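You operate a simulated robot arm through the tools that you are given. There is no shell and no other tool.

The job below is to be done with a simulated robot arm. You get a single attempt, and the scene is never put back.

## Task
Brush oil on the middle of the yellow tin, then put the lid back on the oil dish.
Fine: use the yellow brush and stand it back where it stood. Set down upright: yellow brush. A coat counts when it lies all over at full strength: go over it till it gets no stronger.

Only the result counts: the job must be done as asked and must still hold three seconds after the hand-in. Knocking over, shifting, dropping, spilling or breaking anything else fails it. A push-on lid holds only when it is set on centred and level and pressed home; a screw cap is set on level and turned clockwise until tight.

## Robot
A 7-joint arm with a two-finger parallel gripper, fixed in place. Base frame: the origin is at the foot of the arm, x ahead of it, y to its left, z up; the work surface is at about z = 910. Readings come in mm, degrees, newtons and seconds.
With the tool pointing down near the work surface it reaches from about 280 to 680 mm from the base axis. Its first joint turns from -66.0 to 66.0 degrees. Payload 1.57 kg.
Tool frame: the origin (TCP) lies between the finger pads and is the grasp point; the fingertips stand 30 mm ahead of it; z points along the fingers, y is the line along which they close. The gripper opens to 110 mm. The fingers are 24 mm wide and 12 mm thick; the gripper's body (48 by 112 mm) begins 78 mm behind the TCP.
Orientation is that of the tool frame in the base frame, as [roll, pitch, yaw] about the fixed x, y, z axes, in that order (R = Rz(yaw) Ry(pitch) Rx(roll)). With the fingers straight down and closing along the base's y, the tool's x points along the base's -x, its y along +y and its z along -z.

## Interface
- The arm moves only by the tool apply_moves. Its argument "moves" is a list of rows, each a list of 7 numbers: the shift along the tool's x, y, z in units of 30 mm (1.0 is 30 mm), then the turn, a rotation vector about the tool's x, y, z in units of 4 degrees (1.0 is 4 degrees), then the gripper command, from -1 (fully open) to 1 (shut), values between in proportion. In form: [[x, y, z, rx, ry, rz, hand], ...]. A call has 1 to 20 rows; each row shifts and turns the commanded pose from where the row before left it, along the tool's axes as they then stand. A call with a number of a shift or a turn outside -1 to 1 is refused whole. Each row takes 0.2 s and may step no farther than 50 mm and 8.6 degrees from the row before; otherwise, or with a gripper value out of range, the whole call is refused. A pose out of reach is approached as far as the arm can. The call stops where the force on the tool passes 70 N (or 10 N more than at its start, if that is more) or the arm is blocked; 0.2 s more then pass. Each finger travels about 108 mm/s and halts on what it meets, pressing with about 29 N; the grip force reading is that of the motor and also rises with nothing between the fingers. The clock runs only during rows and for 0.2 s after the last one: add rows that do not move to give the fingers time. It gives the time, the measured TCP pose, the force on the tool (base axes), the opening and the grip force at its end, in the units of the frame above (readings bear some noise), with the torque about the TCP (base axes, N m) and any sound that the robot's microphone picked up.
- Cameras (640 x 400 px; columns grow to the right, rows downward): "scene" is fixed at [178.7, -403.6, 1408.5]; the picture's right is [0.63, -0.77, 0.00], its down [-0.42, -0.34, -0.84] and it looks along [0.65, 0.53, -0.54] (base axes); focal length 226 px, centre (320, 200). "wrist" rides on the gripper at [70, 16, -141] in the tool frame; the picture's right is [-0.23, 0.97, 0.00], its down [-0.85, -0.20, -0.48] and it looks along [-0.47, -0.11, 0.88] (tool axes); focal length 222 px, centre (320, 200).
- get_image(camera): a new picture of that camera. The clock stands still meanwhile.
- locate(camera, pixels): for up to 12 pixels [column, row] of the newest picture of that camera ("zoom" is the newest enlarged one), the place [x, y, z] in the base frame of the surface seen there, good to about 3 mm. The clock stands still meanwhile.
- close_up(camera, box): a new picture of the part [left, top, right, bottom] of that camera's present view, enlarged. The clock stands still meanwhile.
- hand_in(): hands the job in; it is judged then, once.

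Open the gripper and draw the arm clear of the work before you hand the job in, unless the task says otherwise.

The tools are called after "Request:" by a JSON object that holds its "api" and its "payload". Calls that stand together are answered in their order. apply_moves: Moves the arm, as the interface text tells. Its arguments: {"type":"object","properties":{"moves":{"type":"array","items":{"type":"array","items":{"type":"number"}}}},"required":["moves"]} The other tools are called the same way: get_image (camera) takes a picture; locate (camera, pixels) gives the place of the surface under pixels of a picture; close_up (camera, box) takes an enlarged picture of a part of a camera's view; hand_in () hands the job in.

At the start:

```text
clock: 0.0
tool_pos: [388.8, -2.3, 1307.6]
ee_rot: [-180.0, 0.0, -179.9]
contact_force: [-0.2, -0.7, -0.8]
wrist_torque: [0.01, -0.02, -0.01]
gripper_width: 109.8
finger_force: 0.1
```

scene: 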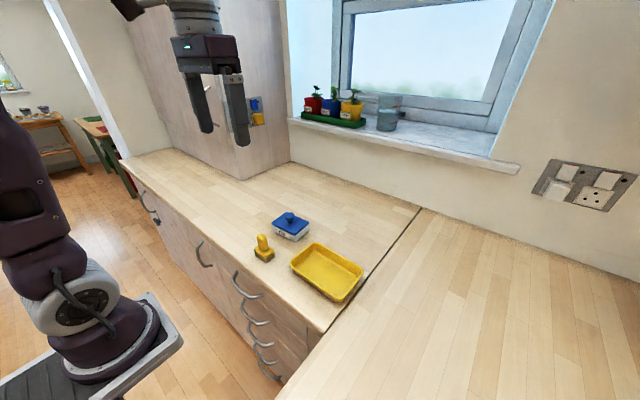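
wrist: 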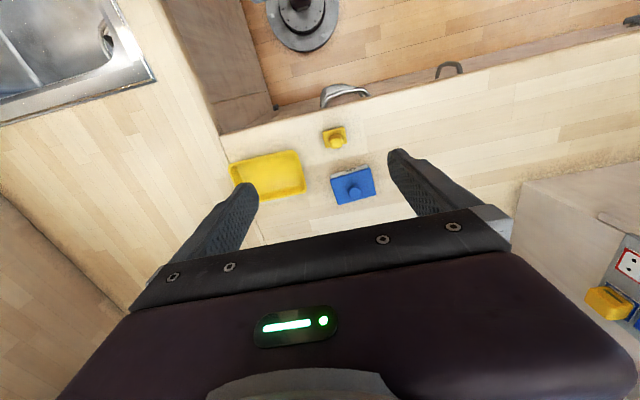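

The scene shows a yellow tin (about 327,270), a yellow brush (263,248) and a blue-lidded dish (291,226). I'll take close-ups to see details.

Request:
{"api": "close_up", "payload": {"camera": "scene", "box": [230, 190, 390, 310]}}

Request:
{"api": "close_up", "payload": {"camera": "wrist", "box": [220, 110, 400, 220]}}

```text
3.33 times, centred on (310, 250) of scene
```

zoom: 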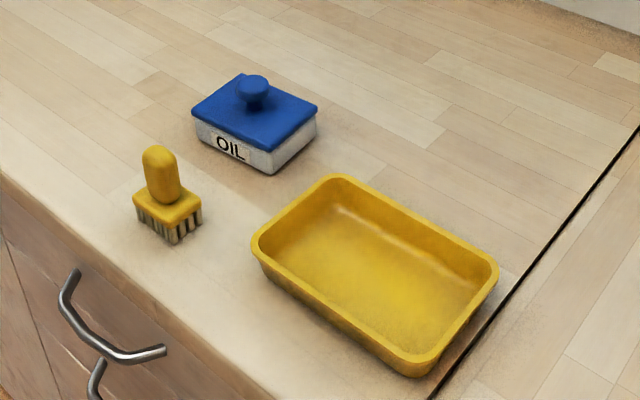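

```text
3.56 times, centred on (310, 165) of wrist
```

zoom: 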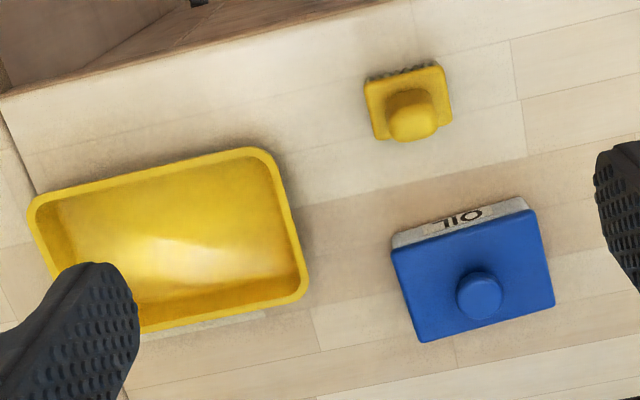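

The wrist zoom shows lid corners around (395,250),(535,212),(552,305),(420,342), knob at (478,295), and the brush handle at (412,115). I'll locate these points.

Request:
{"api": "locate", "payload": {"camera": "zoom", "pixels": [[397, 252], [533, 213], [550, 303], [420, 338], [480, 288], [412, 118], [370, 85], [441, 70], [449, 120], [378, 137], [465, 325], [520, 235]]}}

Request:
{"api": "locate", "payload": {"camera": "wrist", "pixels": [[233, 165], [296, 153], [304, 190], [262, 196], [270, 175], [290, 175], [245, 172], [345, 200], [275, 160], [300, 205], [220, 130], [350, 115]]}}

```text
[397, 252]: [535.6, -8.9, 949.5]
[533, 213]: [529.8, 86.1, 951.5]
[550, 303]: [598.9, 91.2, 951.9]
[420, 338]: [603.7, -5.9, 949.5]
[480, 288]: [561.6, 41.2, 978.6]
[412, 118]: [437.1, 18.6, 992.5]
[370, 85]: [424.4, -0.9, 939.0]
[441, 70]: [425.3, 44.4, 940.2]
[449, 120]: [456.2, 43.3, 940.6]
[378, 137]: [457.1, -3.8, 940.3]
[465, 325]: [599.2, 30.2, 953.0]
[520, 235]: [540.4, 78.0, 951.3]
```

```text
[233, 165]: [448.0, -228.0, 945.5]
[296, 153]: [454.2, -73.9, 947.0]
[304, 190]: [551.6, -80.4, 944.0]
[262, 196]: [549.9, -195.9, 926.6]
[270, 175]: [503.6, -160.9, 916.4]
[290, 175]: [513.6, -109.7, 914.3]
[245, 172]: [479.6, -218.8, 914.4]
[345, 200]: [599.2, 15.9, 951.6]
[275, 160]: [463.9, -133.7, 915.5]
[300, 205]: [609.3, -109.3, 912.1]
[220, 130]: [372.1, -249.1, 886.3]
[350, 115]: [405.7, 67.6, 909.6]
```

The lid centre is at about (567, 41) with a slight yaw of about 3°, and the brush handle is near (441, 20). I'll check the free countertop and obstacles around with the scene camera.

Request:
{"api": "locate", "payload": {"camera": "scene", "pixels": [[240, 200], [200, 180], [260, 190], [290, 160], [240, 178], [291, 213], [262, 240], [220, 215], [330, 200], [350, 220], [180, 160], [400, 220]]}}

Request:
{"api": "close_up", "payload": {"camera": "scene", "box": [245, 205, 325, 270]}}

```text
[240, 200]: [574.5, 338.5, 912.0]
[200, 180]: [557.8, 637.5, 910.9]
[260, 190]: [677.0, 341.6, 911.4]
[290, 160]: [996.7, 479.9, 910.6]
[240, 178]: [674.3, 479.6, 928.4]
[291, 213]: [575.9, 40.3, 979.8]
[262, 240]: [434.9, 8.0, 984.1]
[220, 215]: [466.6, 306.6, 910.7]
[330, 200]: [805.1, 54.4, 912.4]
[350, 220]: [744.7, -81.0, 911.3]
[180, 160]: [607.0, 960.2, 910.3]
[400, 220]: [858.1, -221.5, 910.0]
```

```text
6.15 times, centred on (285, 238) of scene
```

zoom: 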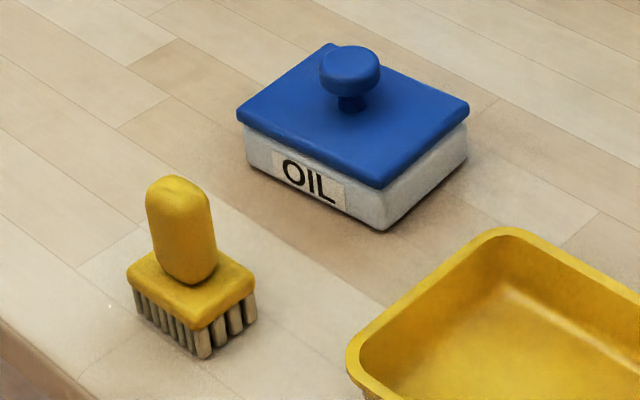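

Both objects are clear: the lid has a mushroom knob and the brush stands on its bristles. I'll move to a hover around (470, 40, 1150) for a nearer view from the wrist.

Request:
{"api": "apply_moves", "payload": {"moves": [[-0.45, 0.235, 0.878, 0, 0, 0, -1], [-0.45, 0.235, 0.878, 0, 0, 0, -1], [-0.45, 0.235, 0.878, 0, 0, 0, -1], [-0.45, 0.235, 0.878, 0, 0, 0, -1], [-0.45, 0.235, 0.878, 0, 0, 0, -1], [-0.45, 0.235, 0.878, 0, 0, 0, -1]]}}

Request:
{"api": "get_image", "payload": {"camera": "wrist"}}

```text
clock: 1.4
tool_pos: [469.7, 39.2, 1148.1]
ee_rot: [-180.0, -0.1, 180.0]
contact_force: [-0.1, 1.0, 1.0]
wrist_torque: [0.02, 0.0, 0.0]
gripper_width: 109.7
finger_force: 0.0
```

```text
taken
```

wrist: 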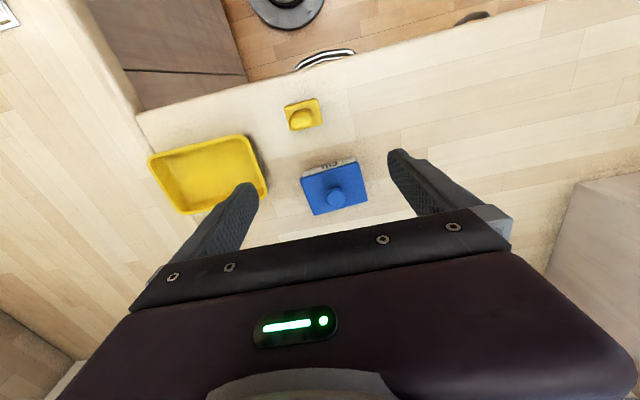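

The lid is at (335,187) and the brush at (303,114) in this wrist view; I'll enlarge it for precise locations.

Request:
{"api": "close_up", "payload": {"camera": "wrist", "box": [265, 85, 393, 165]}}

Request:
{"api": "close_up", "payload": {"camera": "wrist", "box": [270, 145, 398, 225]}}

```text
5.00 times, centred on (329, 125) of wrist
```

zoom: 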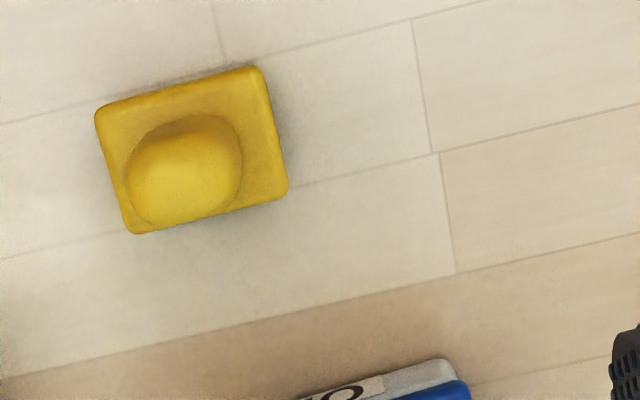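

```text
5.00 times, centred on (334, 185) of wrist
```

zoom: 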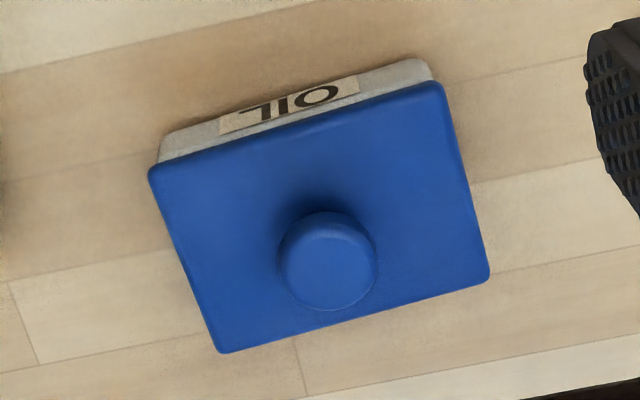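

I'll locate lid corners and knob in this zoom; the knob disc is centred at about (328,260).

Request:
{"api": "locate", "payload": {"camera": "zoom", "pixels": [[155, 172], [437, 88], [484, 275], [222, 347], [328, 258], [290, 258], [366, 258], [328, 220], [328, 300], [300, 130], [458, 180], [185, 260]]}}

Request:
{"api": "locate", "payload": {"camera": "wrist", "pixels": [[285, 107], [316, 99], [322, 123], [292, 131], [301, 116], [301, 120], [292, 120], [311, 118], [153, 158], [245, 138], [266, 188], [180, 210]]}}

```text
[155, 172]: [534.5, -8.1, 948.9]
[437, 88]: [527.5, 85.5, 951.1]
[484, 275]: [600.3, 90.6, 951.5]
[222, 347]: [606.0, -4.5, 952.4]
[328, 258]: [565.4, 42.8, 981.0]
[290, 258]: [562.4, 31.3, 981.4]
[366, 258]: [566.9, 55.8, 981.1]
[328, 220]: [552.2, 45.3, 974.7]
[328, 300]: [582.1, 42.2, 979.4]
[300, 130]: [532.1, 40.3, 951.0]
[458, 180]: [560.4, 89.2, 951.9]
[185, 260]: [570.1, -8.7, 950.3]
```

```text
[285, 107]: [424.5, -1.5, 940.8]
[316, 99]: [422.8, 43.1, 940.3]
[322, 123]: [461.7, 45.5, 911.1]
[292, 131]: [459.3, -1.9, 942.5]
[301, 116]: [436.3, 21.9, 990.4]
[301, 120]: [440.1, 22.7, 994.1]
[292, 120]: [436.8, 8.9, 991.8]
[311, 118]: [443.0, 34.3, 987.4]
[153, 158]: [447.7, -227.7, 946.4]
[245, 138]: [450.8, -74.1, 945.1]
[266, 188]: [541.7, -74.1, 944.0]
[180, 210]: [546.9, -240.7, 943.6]
```

The knob is centred near (566, 42) with its top at 981 and the lid top at 951. I'll go above it and then down to about z=988 with the fingers open.

Request:
{"api": "apply_moves", "payload": {"moves": [[-0.807, 0.023, 0.733, 0, 0, 0, -1], [-0.807, 0.023, 0.733, 0, 0, 0, -1], [-0.807, 0.023, 0.733, 0, 0, 0, -1], [-0.807, 0.023, 0.733, 0, 0, 0, -1], [0, 0, 0, 0, 0, 0, -1]]}}

Request:
{"api": "get_image", "payload": {"camera": "wrist"}}

Request:
{"api": "get_image", "payload": {"camera": "scene"}}

```text
clock: 2.6
tool_pos: [565.3, 43.7, 1059.9]
ee_rot: [179.9, -0.1, 179.9]
contact_force: [0.3, 0.5, 0.9]
wrist_torque: [0.01, 0.02, 0.03]
gripper_width: 109.9
finger_force: 0.0
```

```text
taken
```

wrist: 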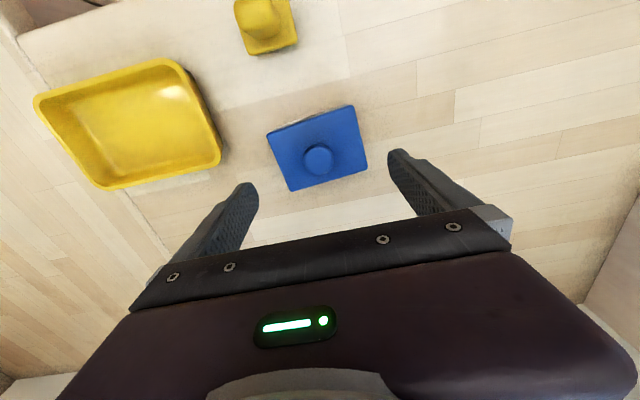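

```text
taken
```

scene: 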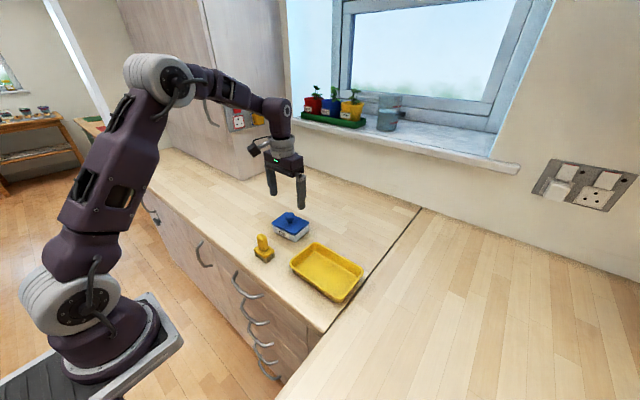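

The knob appears at (317,158), roughly midway between the fingertips. I'll verify its location from here before descending.

Request:
{"api": "locate", "payload": {"camera": "wrist", "pixels": [[318, 158], [304, 158], [332, 158], [318, 146], [318, 170], [269, 133], [354, 106], [366, 163], [291, 190]]}}

```text
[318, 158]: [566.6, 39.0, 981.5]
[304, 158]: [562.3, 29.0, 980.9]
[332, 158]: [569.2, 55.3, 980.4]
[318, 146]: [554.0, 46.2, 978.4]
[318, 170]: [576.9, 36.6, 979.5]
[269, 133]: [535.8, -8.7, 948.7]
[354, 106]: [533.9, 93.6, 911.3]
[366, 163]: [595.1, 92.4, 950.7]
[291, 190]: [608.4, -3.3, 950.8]
```

The knob centre is confirmed at about (566, 42). I'll descend 72 mm to z≈988 and keep the fingers open.

Request:
{"api": "apply_moves", "payload": {"moves": [[-0.02, -0.05, 0.6, 0, 0, 0, -1], [0, 0, 0.6, 0, 0, 0, -1], [0, 0, 0.6, 0, 0, 0, -1], [0, 0, 0.4, 0, 0, 0, -1], [0, 0, 0.2, 0, 0, 0, -1], [0, 0, 0, 0, 0, 0, -1]]}}

Request:
{"api": "close_up", "payload": {"camera": "scene", "box": [240, 150, 360, 270]}}

```text
clock: 4.0
tool_pos: [566.2, 40.0, 988.1]
ee_rot: [-180.0, 0.0, -179.9]
contact_force: [0.9, 0.2, -0.5]
wrist_torque: [0.03, -0.01, -0.01]
gripper_width: 110.1
finger_force: 0.1
```

```text
3.33 times, centred on (300, 210) of scene
```

zoom: 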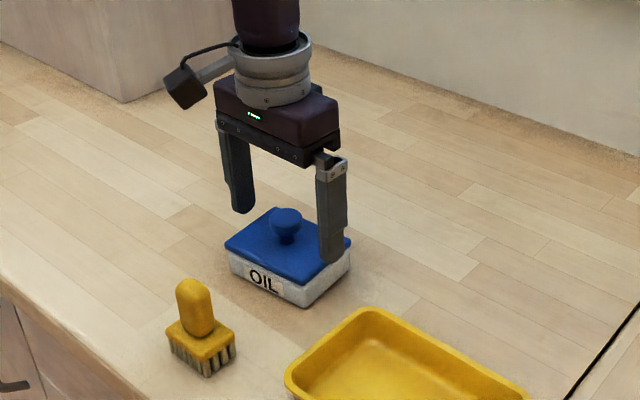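

The fingers straddle the knob with their tips just above the lid. I'll close the gripper on the knob.

Request:
{"api": "apply_moves", "payload": {"moves": [[0, 0.03, 0, 0, 0, 0, 0.2], [0, 0, 0, 0, 0, 0, 1], [0, 0, 0, 0, 0, 0, 1], [0, 0, 0, 0, 0, 0, 1], [0, 0, 0, 0, 0, 0, 1]]}}

Request:
{"api": "close_up", "payload": {"camera": "scene", "box": [240, 150, 360, 270]}}

```text
clock: 5.2
tool_pos: [566.7, 41.7, 988.2]
ee_rot: [179.9, 0.1, 180.0]
contact_force: [-0.6, -0.9, 0.6]
wrist_torque: [-0.01, 0.02, -0.03]
gripper_width: 29.6
finger_force: 28.6
heard: snap
```

```text
3.33 times, centred on (300, 210) of scene
```

zoom: 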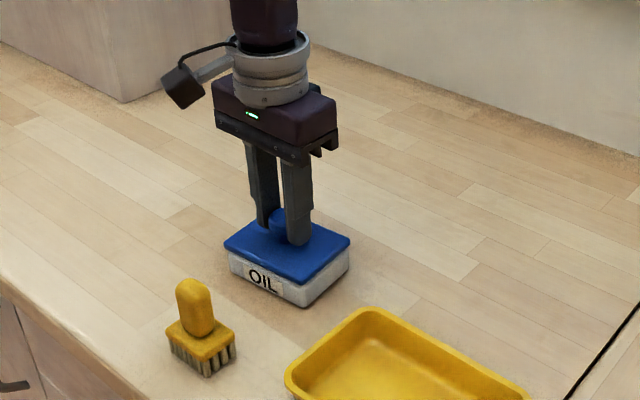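

The gripper holds the knob (29.6 mm wide) and a snap was heard, perhaps the lid loosening. I'll lift slowly by about 12 mm and check.

Request:
{"api": "apply_moves", "payload": {"moves": [[0, 0, -0.1, 0, 0, 0, 1], [0, 0, -0.1, 0, 0, 0, 1], [0, 0, -0.1, 0, 0, 0, 1], [0, 0, -0.1, 0, 0, 0, 1], [0, 0, 0, 0, 0, 0, 1]]}}

Request:
{"api": "close_up", "payload": {"camera": "scene", "box": [240, 170, 340, 270]}}

```text
clock: 6.4
tool_pos: [566.5, 41.8, 1001.0]
ee_rot: [-179.9, 0.0, 179.9]
contact_force: [0.1, -0.6, -1.4]
wrist_torque: [-0.04, 0.04, 0.03]
gripper_width: 30.2
finger_force: 28.7
```

```text
4.00 times, centred on (290, 220) of scene
```

zoom: 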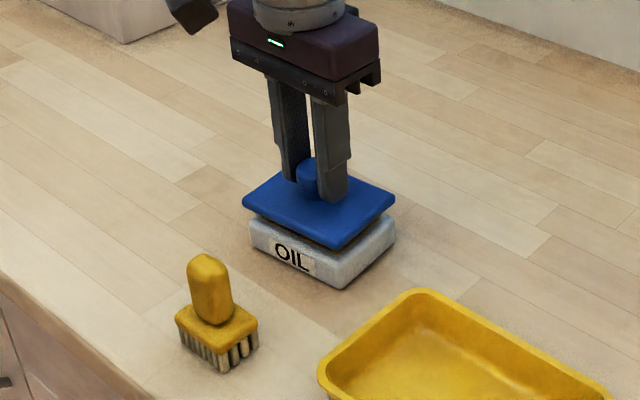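

The lid came off cleanly and the dish stayed put. I'll lift further and look into the dish.

Request:
{"api": "apply_moves", "payload": {"moves": [[0, 0, -0.3, 0, 0, 0, 1], [0, 0, -0.6, 0, 0, 0, 1], [0, 0, -0.6, 0, 0, 0, 1], [0, 0, -0.5, 0, 0, 0, 1], [0, 0, 0, 0, 0, 0, 1]]}}

Request:
{"api": "close_up", "payload": {"camera": "scene", "box": [240, 150, 360, 270]}}

Request:
{"api": "get_image", "payload": {"camera": "wrist"}}

```text
clock: 7.6
tool_pos: [567.5, 40.9, 1062.9]
ee_rot: [-179.9, 0.0, -180.0]
contact_force: [0.6, 0.4, -0.8]
wrist_torque: [-0.01, -0.01, 0.03]
gripper_width: 30.3
finger_force: 28.8
```

```text
3.33 times, centred on (300, 210) of scene
```

zoom: 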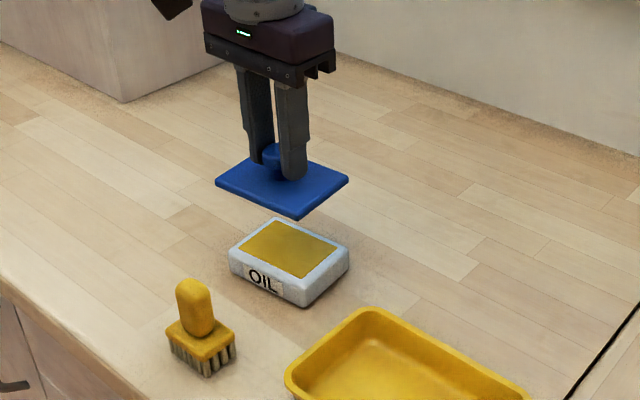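

```text
taken
```

wrist: 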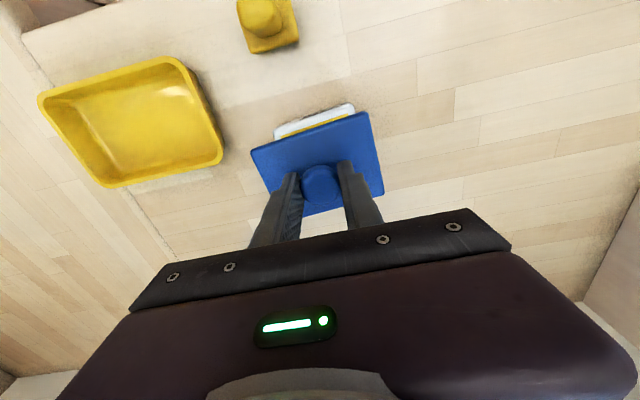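

The dish is open with oil near its rim. I'll carry the lid to a free spot at about (545, 200).

Request:
{"api": "apply_moves", "payload": {"moves": [[0.06, 0.4, 0, 0, 0, 0, 1], [0.122, 0.9, 0, 0, 0, 0, 1], [0.122, 0.9, 0, 0, 0, 0, 1], [0.122, 0.9, 0, 0, 0, 0, 1], [0.122, 0.9, 0, 0, 0, 0, 1], [0.122, 0.9, 0, 0, 0, 0, 1], [0.06, 0.4, 0, 0, 0, 0, 1], [0, 0, 0, 0, 0, 0, 1]]}}

Request:
{"api": "get_image", "payload": {"camera": "wrist"}}

Request:
{"api": "close_up", "payload": {"camera": "scene", "box": [220, 150, 340, 270]}}

```text
clock: 9.4
tool_pos: [543.7, 199.6, 1062.2]
ee_rot: [-180.0, 0.0, 179.8]
contact_force: [-0.1, -0.2, 0.0]
wrist_torque: [0.01, -0.02, -0.01]
gripper_width: 30.0
finger_force: 28.8
```

```text
taken
```

wrist: 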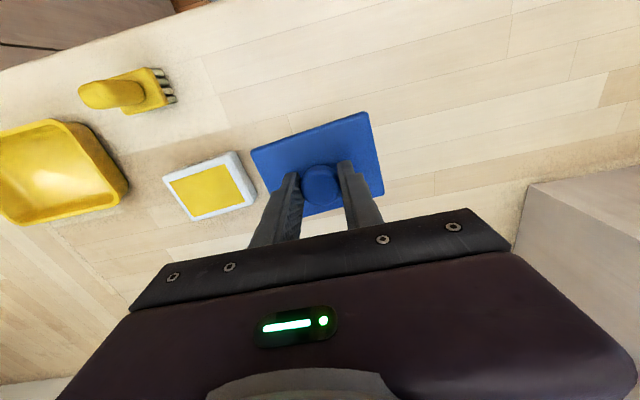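

```text
3.33 times, centred on (280, 210) of scene
```

zoom: 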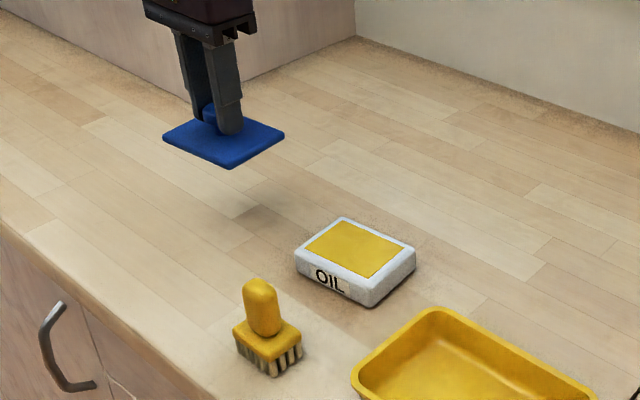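

I'll locate the dish rim and oil surface (rim corners about (165,177),(235,153),(255,203),(192,219) in the wrist view), plus the scene zoom of the oil.

Request:
{"api": "locate", "payload": {"camera": "wrist", "pixels": [[165, 178], [233, 153], [254, 201], [193, 217], [171, 182], [225, 164], [242, 200], [195, 213], [208, 190], [210, 160], [180, 200], [325, 150]]}}

Request:
{"api": "locate", "payload": {"camera": "zoom", "pixels": [[306, 252], [345, 219], [405, 246], [370, 276], [355, 248], [298, 252], [344, 217], [413, 250], [368, 284], [210, 140]]}}

```text
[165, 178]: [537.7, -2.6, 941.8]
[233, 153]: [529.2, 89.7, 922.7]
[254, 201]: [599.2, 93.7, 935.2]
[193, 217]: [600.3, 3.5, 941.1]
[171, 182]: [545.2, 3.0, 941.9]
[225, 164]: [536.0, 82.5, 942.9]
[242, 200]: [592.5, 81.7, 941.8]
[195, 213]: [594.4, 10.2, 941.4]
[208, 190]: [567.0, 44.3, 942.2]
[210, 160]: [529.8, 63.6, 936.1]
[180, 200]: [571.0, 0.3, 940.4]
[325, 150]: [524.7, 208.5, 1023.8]
```

```text
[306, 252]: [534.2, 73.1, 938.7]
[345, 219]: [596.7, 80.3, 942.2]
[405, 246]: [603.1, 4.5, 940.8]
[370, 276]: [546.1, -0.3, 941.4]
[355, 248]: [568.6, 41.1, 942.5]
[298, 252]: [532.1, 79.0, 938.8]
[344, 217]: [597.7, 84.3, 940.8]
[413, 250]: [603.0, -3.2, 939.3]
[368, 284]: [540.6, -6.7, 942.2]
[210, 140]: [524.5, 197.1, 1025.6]
```

The dish rim and oil are at z≈942, so the lid is about 9 mm thick and its bottom is ~46 mm below the TCP. I'll lower it about 100 mm, then ease down to the table.

Request:
{"api": "apply_moves", "payload": {"moves": [[0, 0, 0.5, 0, 0, 0, 1], [0, 0, 0.8, 0, 0, 0, 1], [0, 0, 0.8, 0, 0, 0, 1], [0, 0, 0.7, 0, 0, 0, 1], [0, 0, 0.4, 0, 0, 0, 1], [0, 0, 0.1, 0, 0, 0, 1], [0, 0, 0, 0, 0, 0, 1]]}}

Request:
{"api": "close_up", "payload": {"camera": "scene", "box": [220, 150, 340, 270]}}

```text
clock: 11.0
tool_pos: [543.3, 200.7, 962.4]
ee_rot: [179.9, 0.1, 180.0]
contact_force: [-0.7, -0.6, -0.4]
wrist_torque: [-0.02, 0.01, -0.01]
gripper_width: 30.2
finger_force: 28.4
```

```text
3.33 times, centred on (280, 210) of scene
```

zoom: 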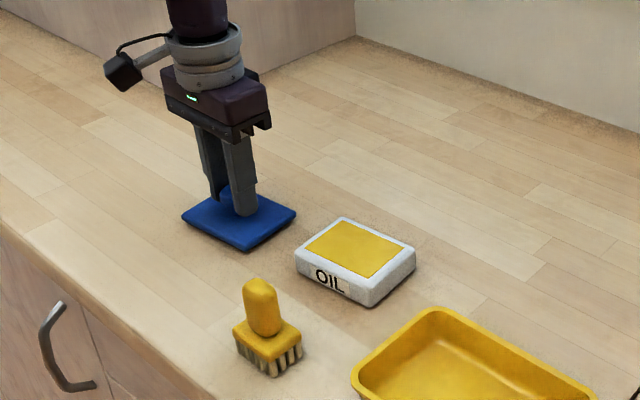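

The lid is a few mm above the table (TCP 962.4). I'll ease down in 1 mm steps.

Request:
{"api": "apply_moves", "payload": {"moves": [[0, 0, 0.05, 0, 0, 0, 1], [0, 0, 0.04, 0, 0, 0, 1], [0, 0, 0.03, 0, 0, 0, 1], [0, 0, 0.03, 0, 0, 0, 1], [0, 0, 0, 0, 0, 0, 1]]}}

```text
clock: 12.2
tool_pos: [544.2, 200.5, 957.8]
ee_rot: [180.0, 0.1, 180.0]
contact_force: [-2.7, -0.4, 10.3]
wrist_torque: [-0.01, 0.09, -0.02]
gripper_width: 29.9
finger_force: 29.3
```

The lid touches the table (10 N at z 957.8). I'll open the fingers and rise straight up.

Request:
{"api": "apply_moves", "payload": {"moves": [[0, 0, 0, 0, 0, 0, 0.2], [0, 0, 0, 0, 0, 0, -0.3], [0, 0, 0, 0, 0, 0, -0.3], [0, 0, -0.2, 0, 0, 0, -0.3], [0, 0, -0.8, 0, 0, 0, -0.3], [0, 0, -1, 0, 0, 0, -0.3], [0, 0, -1, 0, 0, 0, -0.3], [0, 0, -0.8, 0, 0, 0, -0.3], [0, 0, 0, 0, 0, 0, -0.3]]}}

Request:
{"api": "get_image", "payload": {"camera": "wrist"}}

Request:
{"api": "close_up", "payload": {"camera": "scene", "box": [220, 150, 340, 270]}}

```text
clock: 14.2
tool_pos: [544.8, 201.6, 1072.0]
ee_rot: [180.0, 0.0, -179.9]
contact_force: [0.0, -0.4, 0.3]
wrist_torque: [0.0, -0.02, 0.02]
gripper_width: 71.2
finger_force: 0.1
```

```text
taken
```

wrist: 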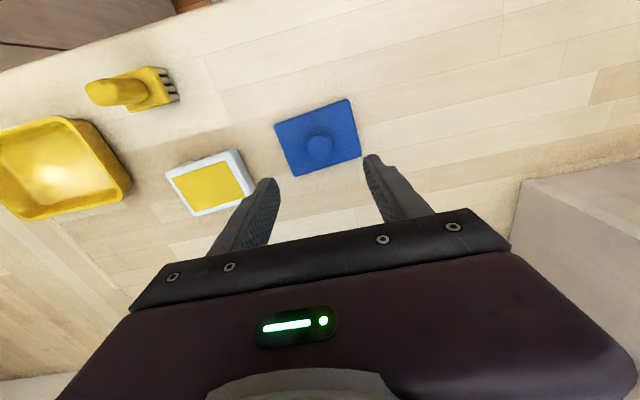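

```text
3.33 times, centred on (280, 210) of scene
```

zoom: 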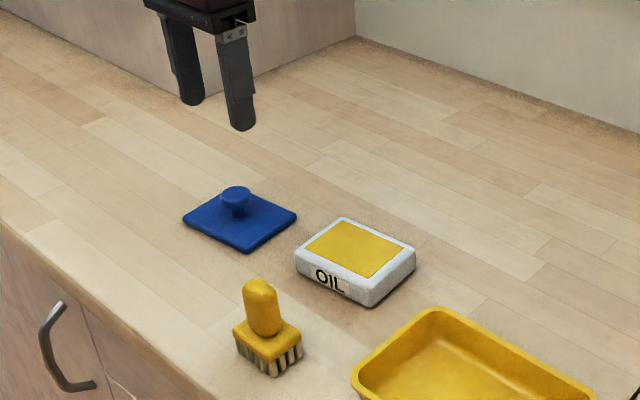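

The lid sits flat on the table. Now I'll move to above the brush at about (441, 21).

Request:
{"api": "apply_moves", "payload": {"moves": [[0.25, -0.43, 0, 0, 0, 0, -0.3], [0.5, -0.86, 0, 0, 0, 0, -0.3], [0.5, -0.86, 0, 0, 0, 0, -0.3], [0.5, -0.86, 0, 0, 0, 0, -0.3], [0.5, -0.86, 0, 0, 0, 0, -0.3], [0.5, -0.86, 0, 0, 0, 0, -0.3], [0.5, -0.86, 0, 0, 0, 0, -0.3], [0.21, -0.43, 0, 0, 0, 0, -0.3], [0, 0, 0, 0, 0, 0, -0.3]]}}

Request:
{"api": "get_image", "payload": {"camera": "wrist"}}

Request:
{"api": "close_up", "payload": {"camera": "scene", "box": [220, 190, 320, 270]}}

```text
clock: 16.2
tool_pos: [440.7, 19.3, 1073.3]
ee_rot: [-179.9, -0.1, 179.8]
contact_force: [-0.8, 0.2, -0.5]
wrist_torque: [0.01, 0.0, 0.0]
gripper_width: 71.5
finger_force: 0.0
```

```text
taken
```

wrist: 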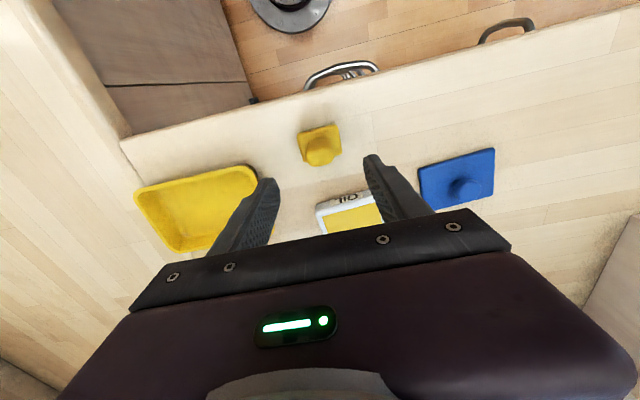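

```text
5.00 times, centred on (270, 230) of scene
```

zoom: 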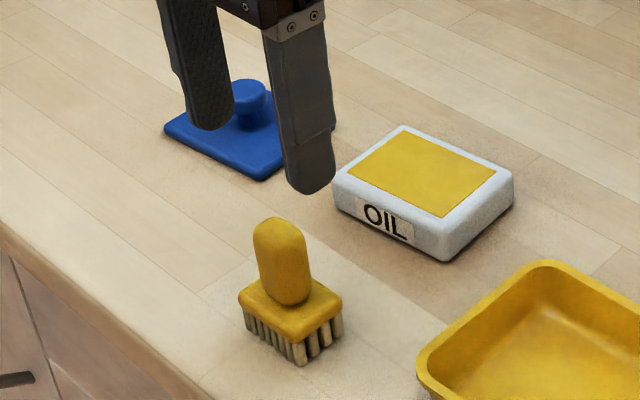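

Request:
{"api": "close_up", "payload": {"camera": "wrist", "box": [280, 105, 376, 175]}}

```text
5.71 times, centred on (328, 140) of wrist
```

zoom: 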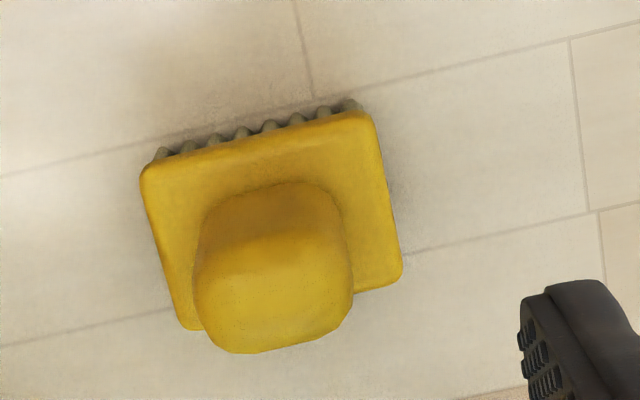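

The handle top is roughly at (270,290) in the zoom and the head corners at (145,172),(367,115),(398,280),(190,325). I'll locate them to fine-tune the grasp.

Request:
{"api": "locate", "payload": {"camera": "zoom", "pixels": [[148, 172], [367, 117], [396, 275], [192, 322], [270, 290], [205, 290], [340, 280], [260, 340], [265, 200], [280, 250], [212, 240], [335, 230]]}}

```text
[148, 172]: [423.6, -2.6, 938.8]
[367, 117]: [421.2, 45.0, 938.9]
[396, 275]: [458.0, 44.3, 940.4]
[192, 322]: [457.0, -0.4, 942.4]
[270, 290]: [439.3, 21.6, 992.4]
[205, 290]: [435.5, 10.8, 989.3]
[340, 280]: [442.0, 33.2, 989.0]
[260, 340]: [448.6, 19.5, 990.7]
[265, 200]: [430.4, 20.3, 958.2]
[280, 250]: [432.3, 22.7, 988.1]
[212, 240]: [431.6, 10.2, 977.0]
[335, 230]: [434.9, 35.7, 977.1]
```

The brush head centre is at about (440, 21.6) and the handle at about (440, 22). I'll nudge over and descend to z≈977 with fingers at 71 mm.

Request:
{"api": "apply_moves", "payload": {"moves": [[0.02, 0.06, 0.4, 0, 0, 0, -0.3], [0, 0, 0.8, 0, 0, 0, -0.3], [0, 0, 0.8, 0, 0, 0, -0.3], [0, 0, 0.6, 0, 0, 0, -0.3], [0, 0, 0.4, 0, 0, 0, -0.3], [0, 0, 0.2, 0, 0, 0, -0.3], [0, 0, 0, 0, 0, 0, -0.3]]}}

Request:
{"api": "close_up", "payload": {"camera": "scene", "box": [220, 190, 320, 270]}}

Request:
{"api": "close_up", "payload": {"camera": "wrist", "box": [200, 60, 440, 220]}}

```text
clock: 17.8
tool_pos: [439.4, 19.8, 975.6]
ee_rot: [-180.0, 0.0, 179.9]
contact_force: [0.4, -0.7, -0.4]
wrist_torque: [0.0, 0.02, 0.03]
gripper_width: 71.6
finger_force: 0.1
```

```text
5.00 times, centred on (270, 230) of scene
```

zoom: 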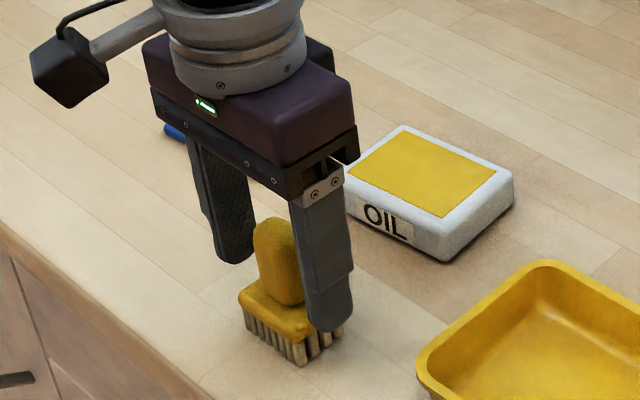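

```text
2.50 times, centred on (320, 140) of wrist
```

zoom: 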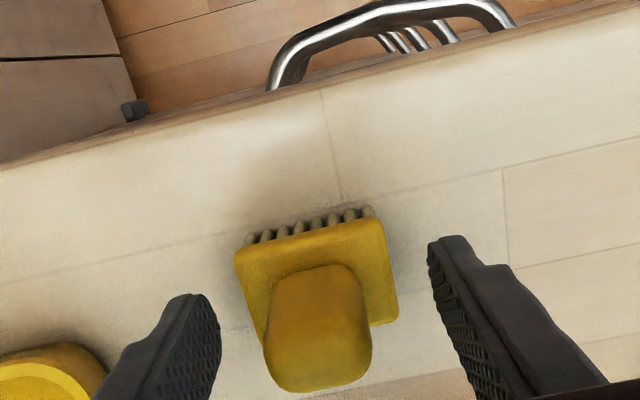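

The fingers straddle the handle; I'll locate points on the handle and on both fingers' inner edges to check centring.

Request:
{"api": "locate", "payload": {"camera": "zoom", "pixels": [[270, 320], [320, 320], [366, 320], [320, 370], [285, 375], [355, 370], [215, 330], [220, 350], [440, 290], [460, 350], [245, 262], [378, 232]]}}

```text
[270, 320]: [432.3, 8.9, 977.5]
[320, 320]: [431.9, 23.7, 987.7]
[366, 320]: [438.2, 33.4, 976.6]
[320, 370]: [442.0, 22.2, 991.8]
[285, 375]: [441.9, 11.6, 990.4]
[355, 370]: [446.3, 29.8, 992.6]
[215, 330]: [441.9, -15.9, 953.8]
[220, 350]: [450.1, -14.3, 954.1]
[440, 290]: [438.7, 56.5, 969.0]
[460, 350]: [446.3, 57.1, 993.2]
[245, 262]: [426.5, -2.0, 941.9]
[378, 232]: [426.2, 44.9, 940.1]
```

The fingers at y≈-15 and 57 (mid 21) match the handle's centre at y≈21.5. I'll close on the handle.

Request:
{"api": "apply_moves", "payload": {"moves": [[0, 0, 0, 0, 0, 0, 0.3], [0, 0, 0, 0, 0, 0, 0.6], [0, 0, 0, 0, 0, 0, 1], [0, 0, 0, 0, 0, 0, 1], [0, 0, 0, 0, 0, 0, 1]]}}

Request:
{"api": "close_up", "payload": {"camera": "scene", "box": [220, 190, 320, 270]}}

Request:
{"api": "close_up", "payload": {"camera": "wrist", "box": [200, 60, 440, 220]}}

```text
clock: 19.0
tool_pos: [439.8, 19.7, 975.5]
ee_rot: [-180.0, 0.0, 179.9]
contact_force: [-0.1, -0.2, 1.0]
wrist_torque: [-0.01, -0.02, 0.0]
gripper_width: 29.2
finger_force: 29.2
```

```text
5.00 times, centred on (270, 230) of scene
```

zoom: 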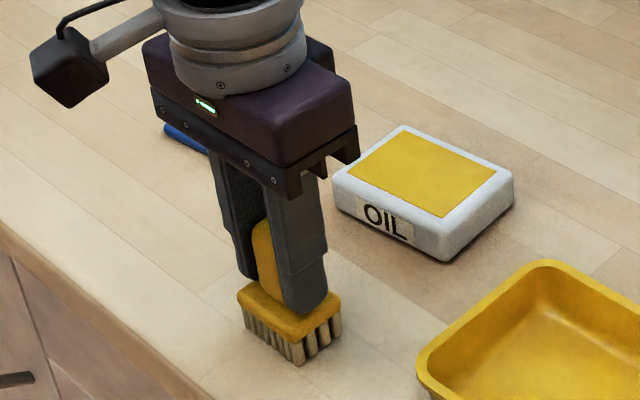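

```text
2.50 times, centred on (320, 140) of wrist
```

zoom: 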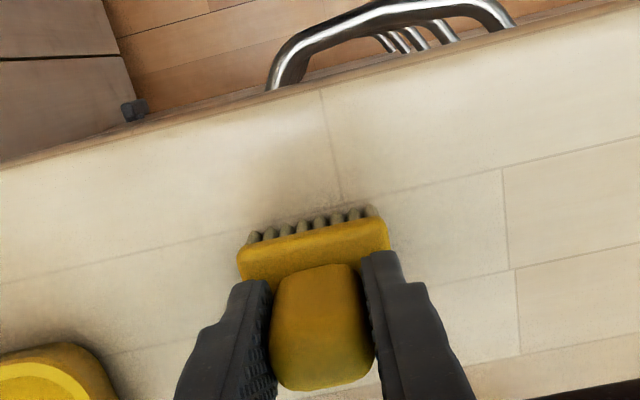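

The handle is held firmly (29.2 mm). I'll lift the brush about 60 mm and check that it hangs upright.

Request:
{"api": "apply_moves", "payload": {"moves": [[0, 0, -0.2, 0, 0, 0, 1], [0, 0, -0.5, 0, 0, 0, 1], [0, 0, -0.7, 0, 0, 0, 1], [0, 0, -0.6, 0, 0, 0, 1], [0, 0, 0, 0, 0, 0, 1]]}}

Request:
{"api": "close_up", "payload": {"camera": "scene", "box": [220, 170, 320, 250]}}

```text
clock: 20.2
tool_pos: [439.5, 20.5, 1034.4]
ee_rot: [-179.9, 0.0, -180.0]
contact_force: [-1.0, -1.0, -0.6]
wrist_torque: [0.03, -0.02, 0.01]
gripper_width: 29.5
finger_force: 28.3
```

```text
5.00 times, centred on (270, 210) of scene
```

zoom: 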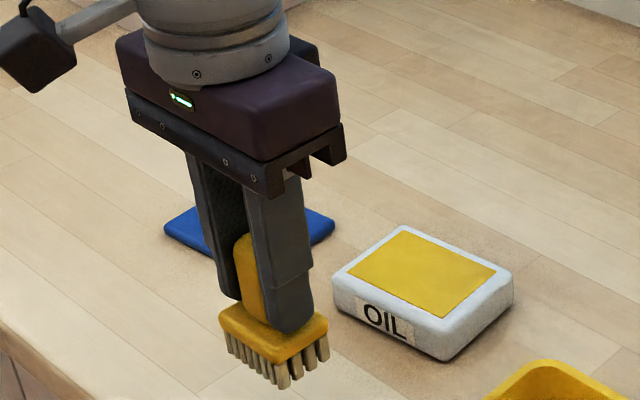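

The brush hangs upright. I'll carry it over the oil dish centre at (567.5, 41.5).

Request:
{"api": "apply_moves", "payload": {"moves": [[-0.4, 0.07, 0, 0, 0, 0, 1], [-0.85, 0.14, 0, 0, 0, 0, 1], [-0.85, 0.14, 0, 0, 0, 0, 1], [-0.85, 0.14, 0, 0, 0, 0, 1], [-0.85, 0.14, 0, 0, 0, 0, 1], [-0.46, 0.07, 0, 0, 0, 0, 1], [0, 0, 0, 0, 0, 0, 1]]}}

Request:
{"api": "close_up", "payload": {"camera": "scene", "box": [240, 160, 340, 240]}}

Request:
{"api": "close_up", "payload": {"camera": "wrist", "box": [200, 60, 440, 220]}}

```text
clock: 21.8
tool_pos: [568.5, 41.8, 1036.6]
ee_rot: [180.0, 0.0, 180.0]
contact_force: [0.0, -1.0, -0.9]
wrist_torque: [0.0, 0.03, -0.04]
gripper_width: 29.5
finger_force: 29.0
```

```text
5.00 times, centred on (290, 200) of scene
```

zoom: 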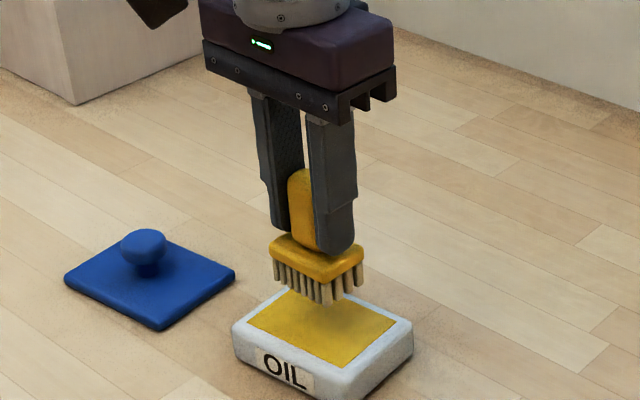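

```text
2.50 times, centred on (320, 140) of wrist
```

zoom: 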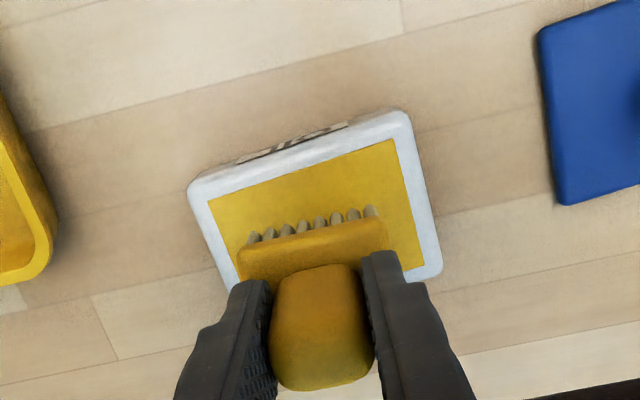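

The bristles are over the oil. I'll lower to contact: 22 mm, then small steps.

Request:
{"api": "apply_moves", "payload": {"moves": [[0, 0, 0.3, 0, 0, 0, 1], [0, 0, 0.3, 0, 0, 0, 1], [0, 0, 0.2, 0, 0, 0, 1], [0, 0, 0.07, 0, 0, 0, 1], [0, 0, 0.05, 0, 0, 0, 1], [0, 0, 0, 0, 0, 0, 1]]}}

Request:
{"api": "close_up", "payload": {"camera": "scene", "box": [240, 160, 340, 240]}}

```text
clock: 23.2
tool_pos: [567.8, 41.7, 1008.9]
ee_rot: [180.0, -0.1, 180.0]
contact_force: [0.4, 0.1, -1.1]
wrist_torque: [0.01, -0.01, 0.02]
gripper_width: 29.5
finger_force: 28.9
```

```text
5.00 times, centred on (290, 200) of scene
```

zoom: 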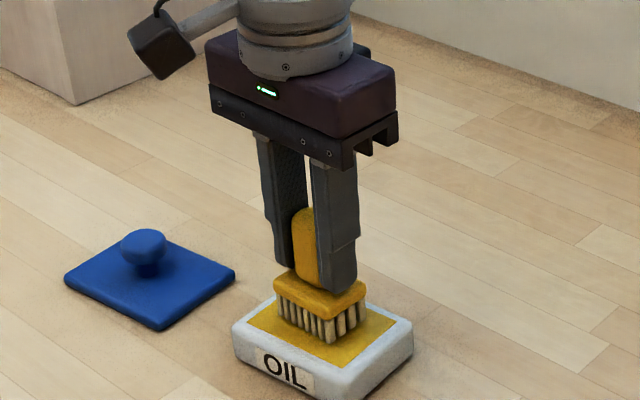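

The bristle tips are about at the oil surface with no force yet. I'll ease down a few more mm.

Request:
{"api": "apply_moves", "payload": {"moves": [[0, 0, 0.04, 0, 0, 0, 1], [0, 0, 0.04, 0, 0, 0, 1], [0, 0, 0.03, 0, 0, 0, 1], [0, 0, 0, 0, 0, 0, 1]]}}

Request:
{"api": "close_up", "payload": {"camera": "scene", "box": [240, 160, 340, 240]}}

```text
clock: 24.2
tool_pos: [568.3, 40.3, 1005.5]
ee_rot: [179.9, 0.2, -180.0]
contact_force: [-3.3, 0.3, 13.2]
wrist_torque: [0.02, 0.19, 0.01]
gripper_width: 29.4
finger_force: 29.0
```

```text
5.00 times, centred on (290, 200) of scene
```

zoom: 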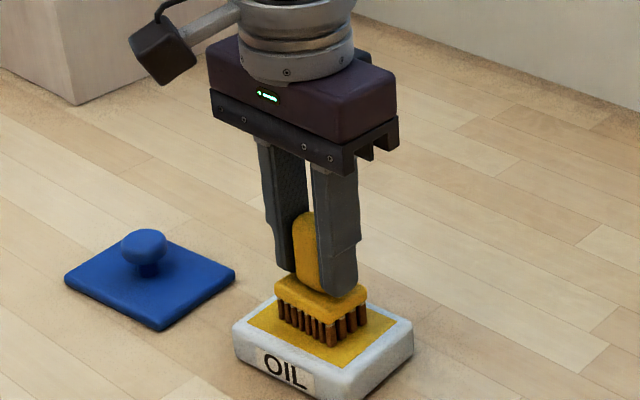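

The bristles turned dark with oil at 13 N contact. I'll dwell briefly, then lift slowly above the dish and look for drips.

Request:
{"api": "apply_moves", "payload": {"moves": [[0, 0, 0, 0, 0, 0, 1], [0, 0, 0, 0, 0, 0, 1], [0, 0, 0, 0, 0, 0, 1], [0, 0, -0.1, 0, 0, 0, 1], [0, 0, -0.2, 0, 0, 0, 1], [0, 0, -0.4, 0, 0, 0, 1], [0, 0, -0.5, 0, 0, 0, 1], [0, 0, 0, 0, 0, 0, 1]]}}

Request:
{"api": "close_up", "payload": {"camera": "scene", "box": [240, 160, 340, 240]}}

Request:
{"api": "close_up", "payload": {"camera": "scene", "box": [280, 230, 380, 310]}}

```text
clock: 26.0
tool_pos: [568.5, 42.3, 1040.7]
ee_rot: [-180.0, -0.1, -180.0]
contact_force: [0.5, 0.0, -0.2]
wrist_torque: [0.0, 0.03, 0.01]
gripper_width: 29.3
finger_force: 29.2
```

```text
5.00 times, centred on (290, 200) of scene
```

zoom: 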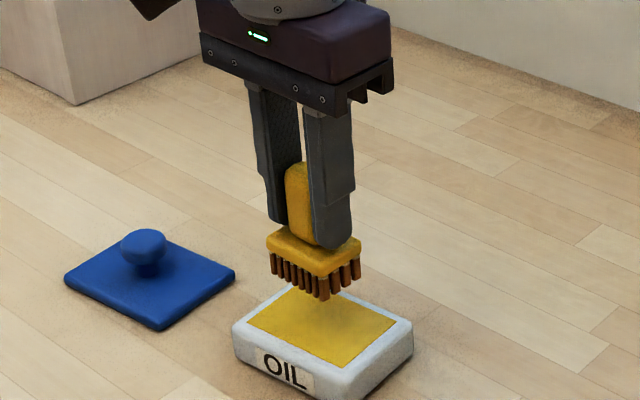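

```text
5.00 times, centred on (330, 270) of scene
```

zoom: 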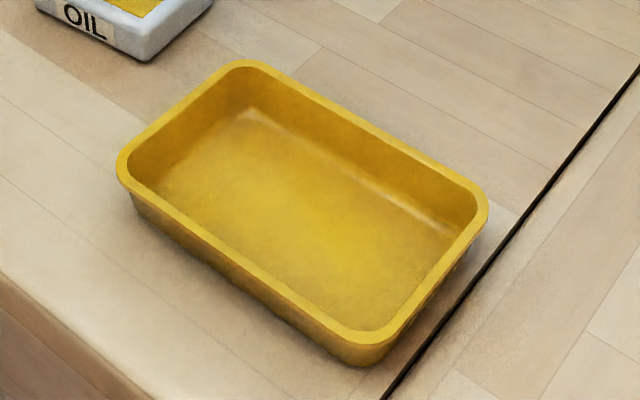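

I'll locate the tin's rim corners/edges and the floor corners in this zoom.

Request:
{"api": "locate", "payload": {"camera": "zoom", "pixels": [[240, 65], [124, 165], [360, 338], [480, 205], [245, 120], [170, 185], [365, 325], [440, 235], [300, 215], [178, 112], [345, 120], [240, 265]]}}

Request:
{"api": "close_up", "payload": {"camera": "wrist", "box": [0, 20, 240, 200]}}

```text
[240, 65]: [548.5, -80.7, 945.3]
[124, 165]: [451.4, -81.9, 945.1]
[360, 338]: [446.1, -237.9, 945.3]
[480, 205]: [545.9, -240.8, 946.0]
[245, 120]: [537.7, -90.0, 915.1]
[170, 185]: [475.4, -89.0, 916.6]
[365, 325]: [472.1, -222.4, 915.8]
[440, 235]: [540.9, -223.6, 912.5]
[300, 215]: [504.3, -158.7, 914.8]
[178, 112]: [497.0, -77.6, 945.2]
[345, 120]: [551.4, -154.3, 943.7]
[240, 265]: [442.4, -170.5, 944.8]
```

```text
2.22 times, centred on (120, 110) of wrist
```

zoom: 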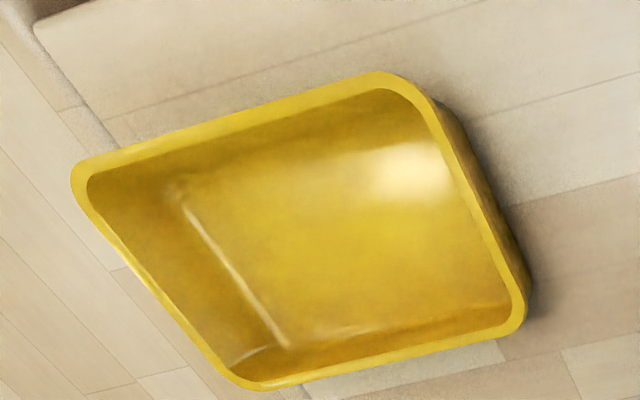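

The tin's centre works out at about (498, -159) with floor at z≈915 and rim at 946. I'll carry the loaded brush there at safe height.

Request:
{"api": "apply_moves", "payload": {"moves": [[0.15, -0.42, 0, 0, 0, 0, 1], [0.3, -0.86, 0, 0, 0, 0, 1], [0.3, -0.86, 0, 0, 0, 0, 1], [0.3, -0.86, 0, 0, 0, 0, 1], [0.3, -0.86, 0, 0, 0, 0, 1], [0.3, -0.86, 0, 0, 0, 0, 1], [0.3, -0.86, 0, 0, 0, 0, 1], [0.3, -0.86, 0, 0, 0, 0, 1], [0.1, -0.27, 0, 0, 0, 0, 1], [0, 0, 0, 0, 0, 0, 1]]}}

Request:
{"api": "close_up", "payload": {"camera": "scene", "box": [270, 200, 390, 310]}}

Request:
{"api": "get_image", "payload": {"camera": "wrist"}}

```text
clock: 28.2
tool_pos: [497.3, -160.6, 1040.6]
ee_rot: [180.0, 0.0, 180.0]
contact_force: [0.1, 0.5, -0.3]
wrist_torque: [0.02, -0.01, -0.01]
gripper_width: 29.5
finger_force: 28.8
```

```text
3.64 times, centred on (330, 255) of scene
```

zoom: 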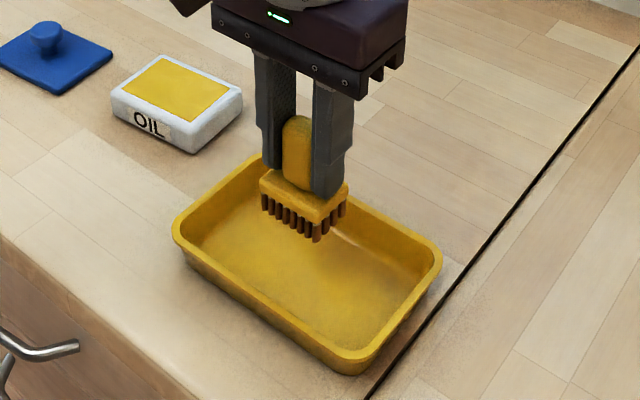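

```text
taken
```

wrist: 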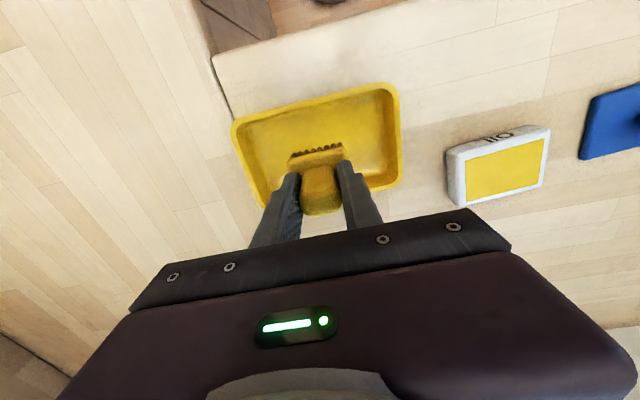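

The brush is above the middle of the tin. I'll lower to z≈983, then ease to contact.

Request:
{"api": "apply_moves", "payload": {"moves": [[0, 0, 0.4, 0, 0, 0, 1], [0, 0, 0.7, 0, 0, 0, 1], [0, 0, 0.5, 0, 0, 0, 1], [0, 0, 0.3, 0, 0, 0, 1], [0, 0, 0.07, 0, 0, 0, 1], [0, 0, 0, 0, 0, 0, 1]]}}

Request:
{"api": "close_up", "payload": {"camera": "scene", "box": [270, 200, 390, 310]}}

```text
clock: 29.6
tool_pos: [497.0, -158.2, 980.7]
ee_rot: [-179.9, 0.0, 180.0]
contact_force: [0.0, -0.4, -0.7]
wrist_torque: [0.04, 0.01, 0.02]
gripper_width: 29.3
finger_force: 28.4
```

```text
3.64 times, centred on (330, 255) of scene
```

zoom: 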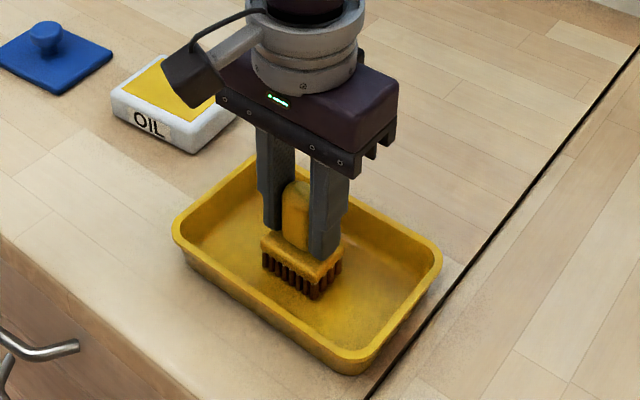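

Still no contact at TCP 980.7. I'll ease down 1 mm at a time until a light force appears.

Request:
{"api": "apply_moves", "payload": {"moves": [[0, 0, 0.03, 0, 0, 0, 1], [0, 0, 0.03, 0, 0, 0, 1], [0, 0, 0, 0, 0, 0, 1]]}}

Request:
{"api": "close_up", "payload": {"camera": "scene", "box": [270, 200, 390, 310]}}

```text
clock: 30.4
tool_pos: [497.8, -159.6, 979.4]
ee_rot: [180.0, 0.0, 180.0]
contact_force: [-0.3, 0.1, -0.2]
wrist_torque: [-0.02, 0.01, 0.02]
gripper_width: 29.2
finger_force: 28.5
```

```text
3.64 times, centred on (330, 255) of scene
```

zoom: 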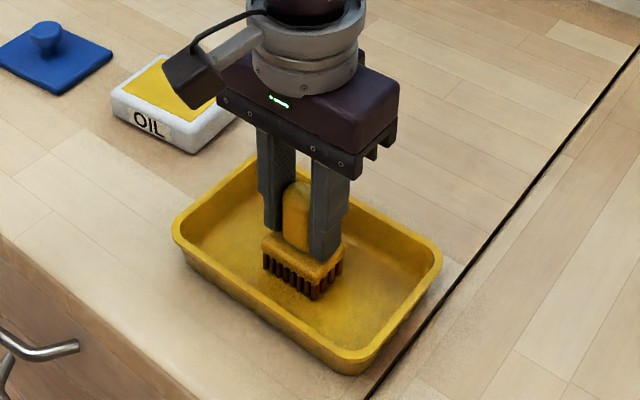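

Request:
{"api": "apply_moves", "payload": {"moves": [[0, 0, 0.03, 0, 0, 0, 1], [0, 0, 0.03, 0, 0, 0, 1], [0, 0, 0, 0, 0, 0, 1]]}}

```text
clock: 31.2
tool_pos: [497.9, -158.7, 979.0]
ee_rot: [-180.0, 0.1, -180.0]
contact_force: [-2.8, -1.8, 27.4]
wrist_torque: [0.0, 0.23, -0.01]
gripper_width: 29.4
finger_force: 29.0
```

Contact is firm now (27 N), more than wanted for stroking. I'll back off 0.7 mm to lighten it.

Request:
{"api": "apply_moves", "payload": {"moves": [[0, 0, -0.022, 0, 0, 0, 1], [0, 0, 0, 0, 0, 0, 1]]}}

Request:
{"api": "close_up", "payload": {"camera": "scene", "box": [270, 200, 390, 310]}}

```text
clock: 31.8
tool_pos: [497.9, -159.0, 979.6]
ee_rot: [-180.0, 0.1, 179.9]
contact_force: [0.4, -5.8, 17.3]
wrist_torque: [-0.22, -0.05, -0.02]
gripper_width: 29.3
finger_force: 29.1
```

```text
3.64 times, centred on (330, 255) of scene
```

zoom: 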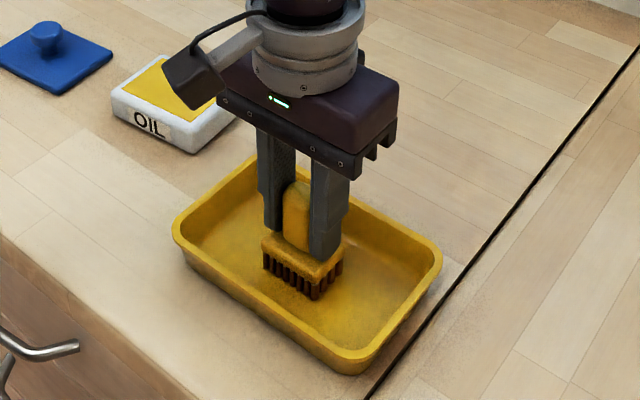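

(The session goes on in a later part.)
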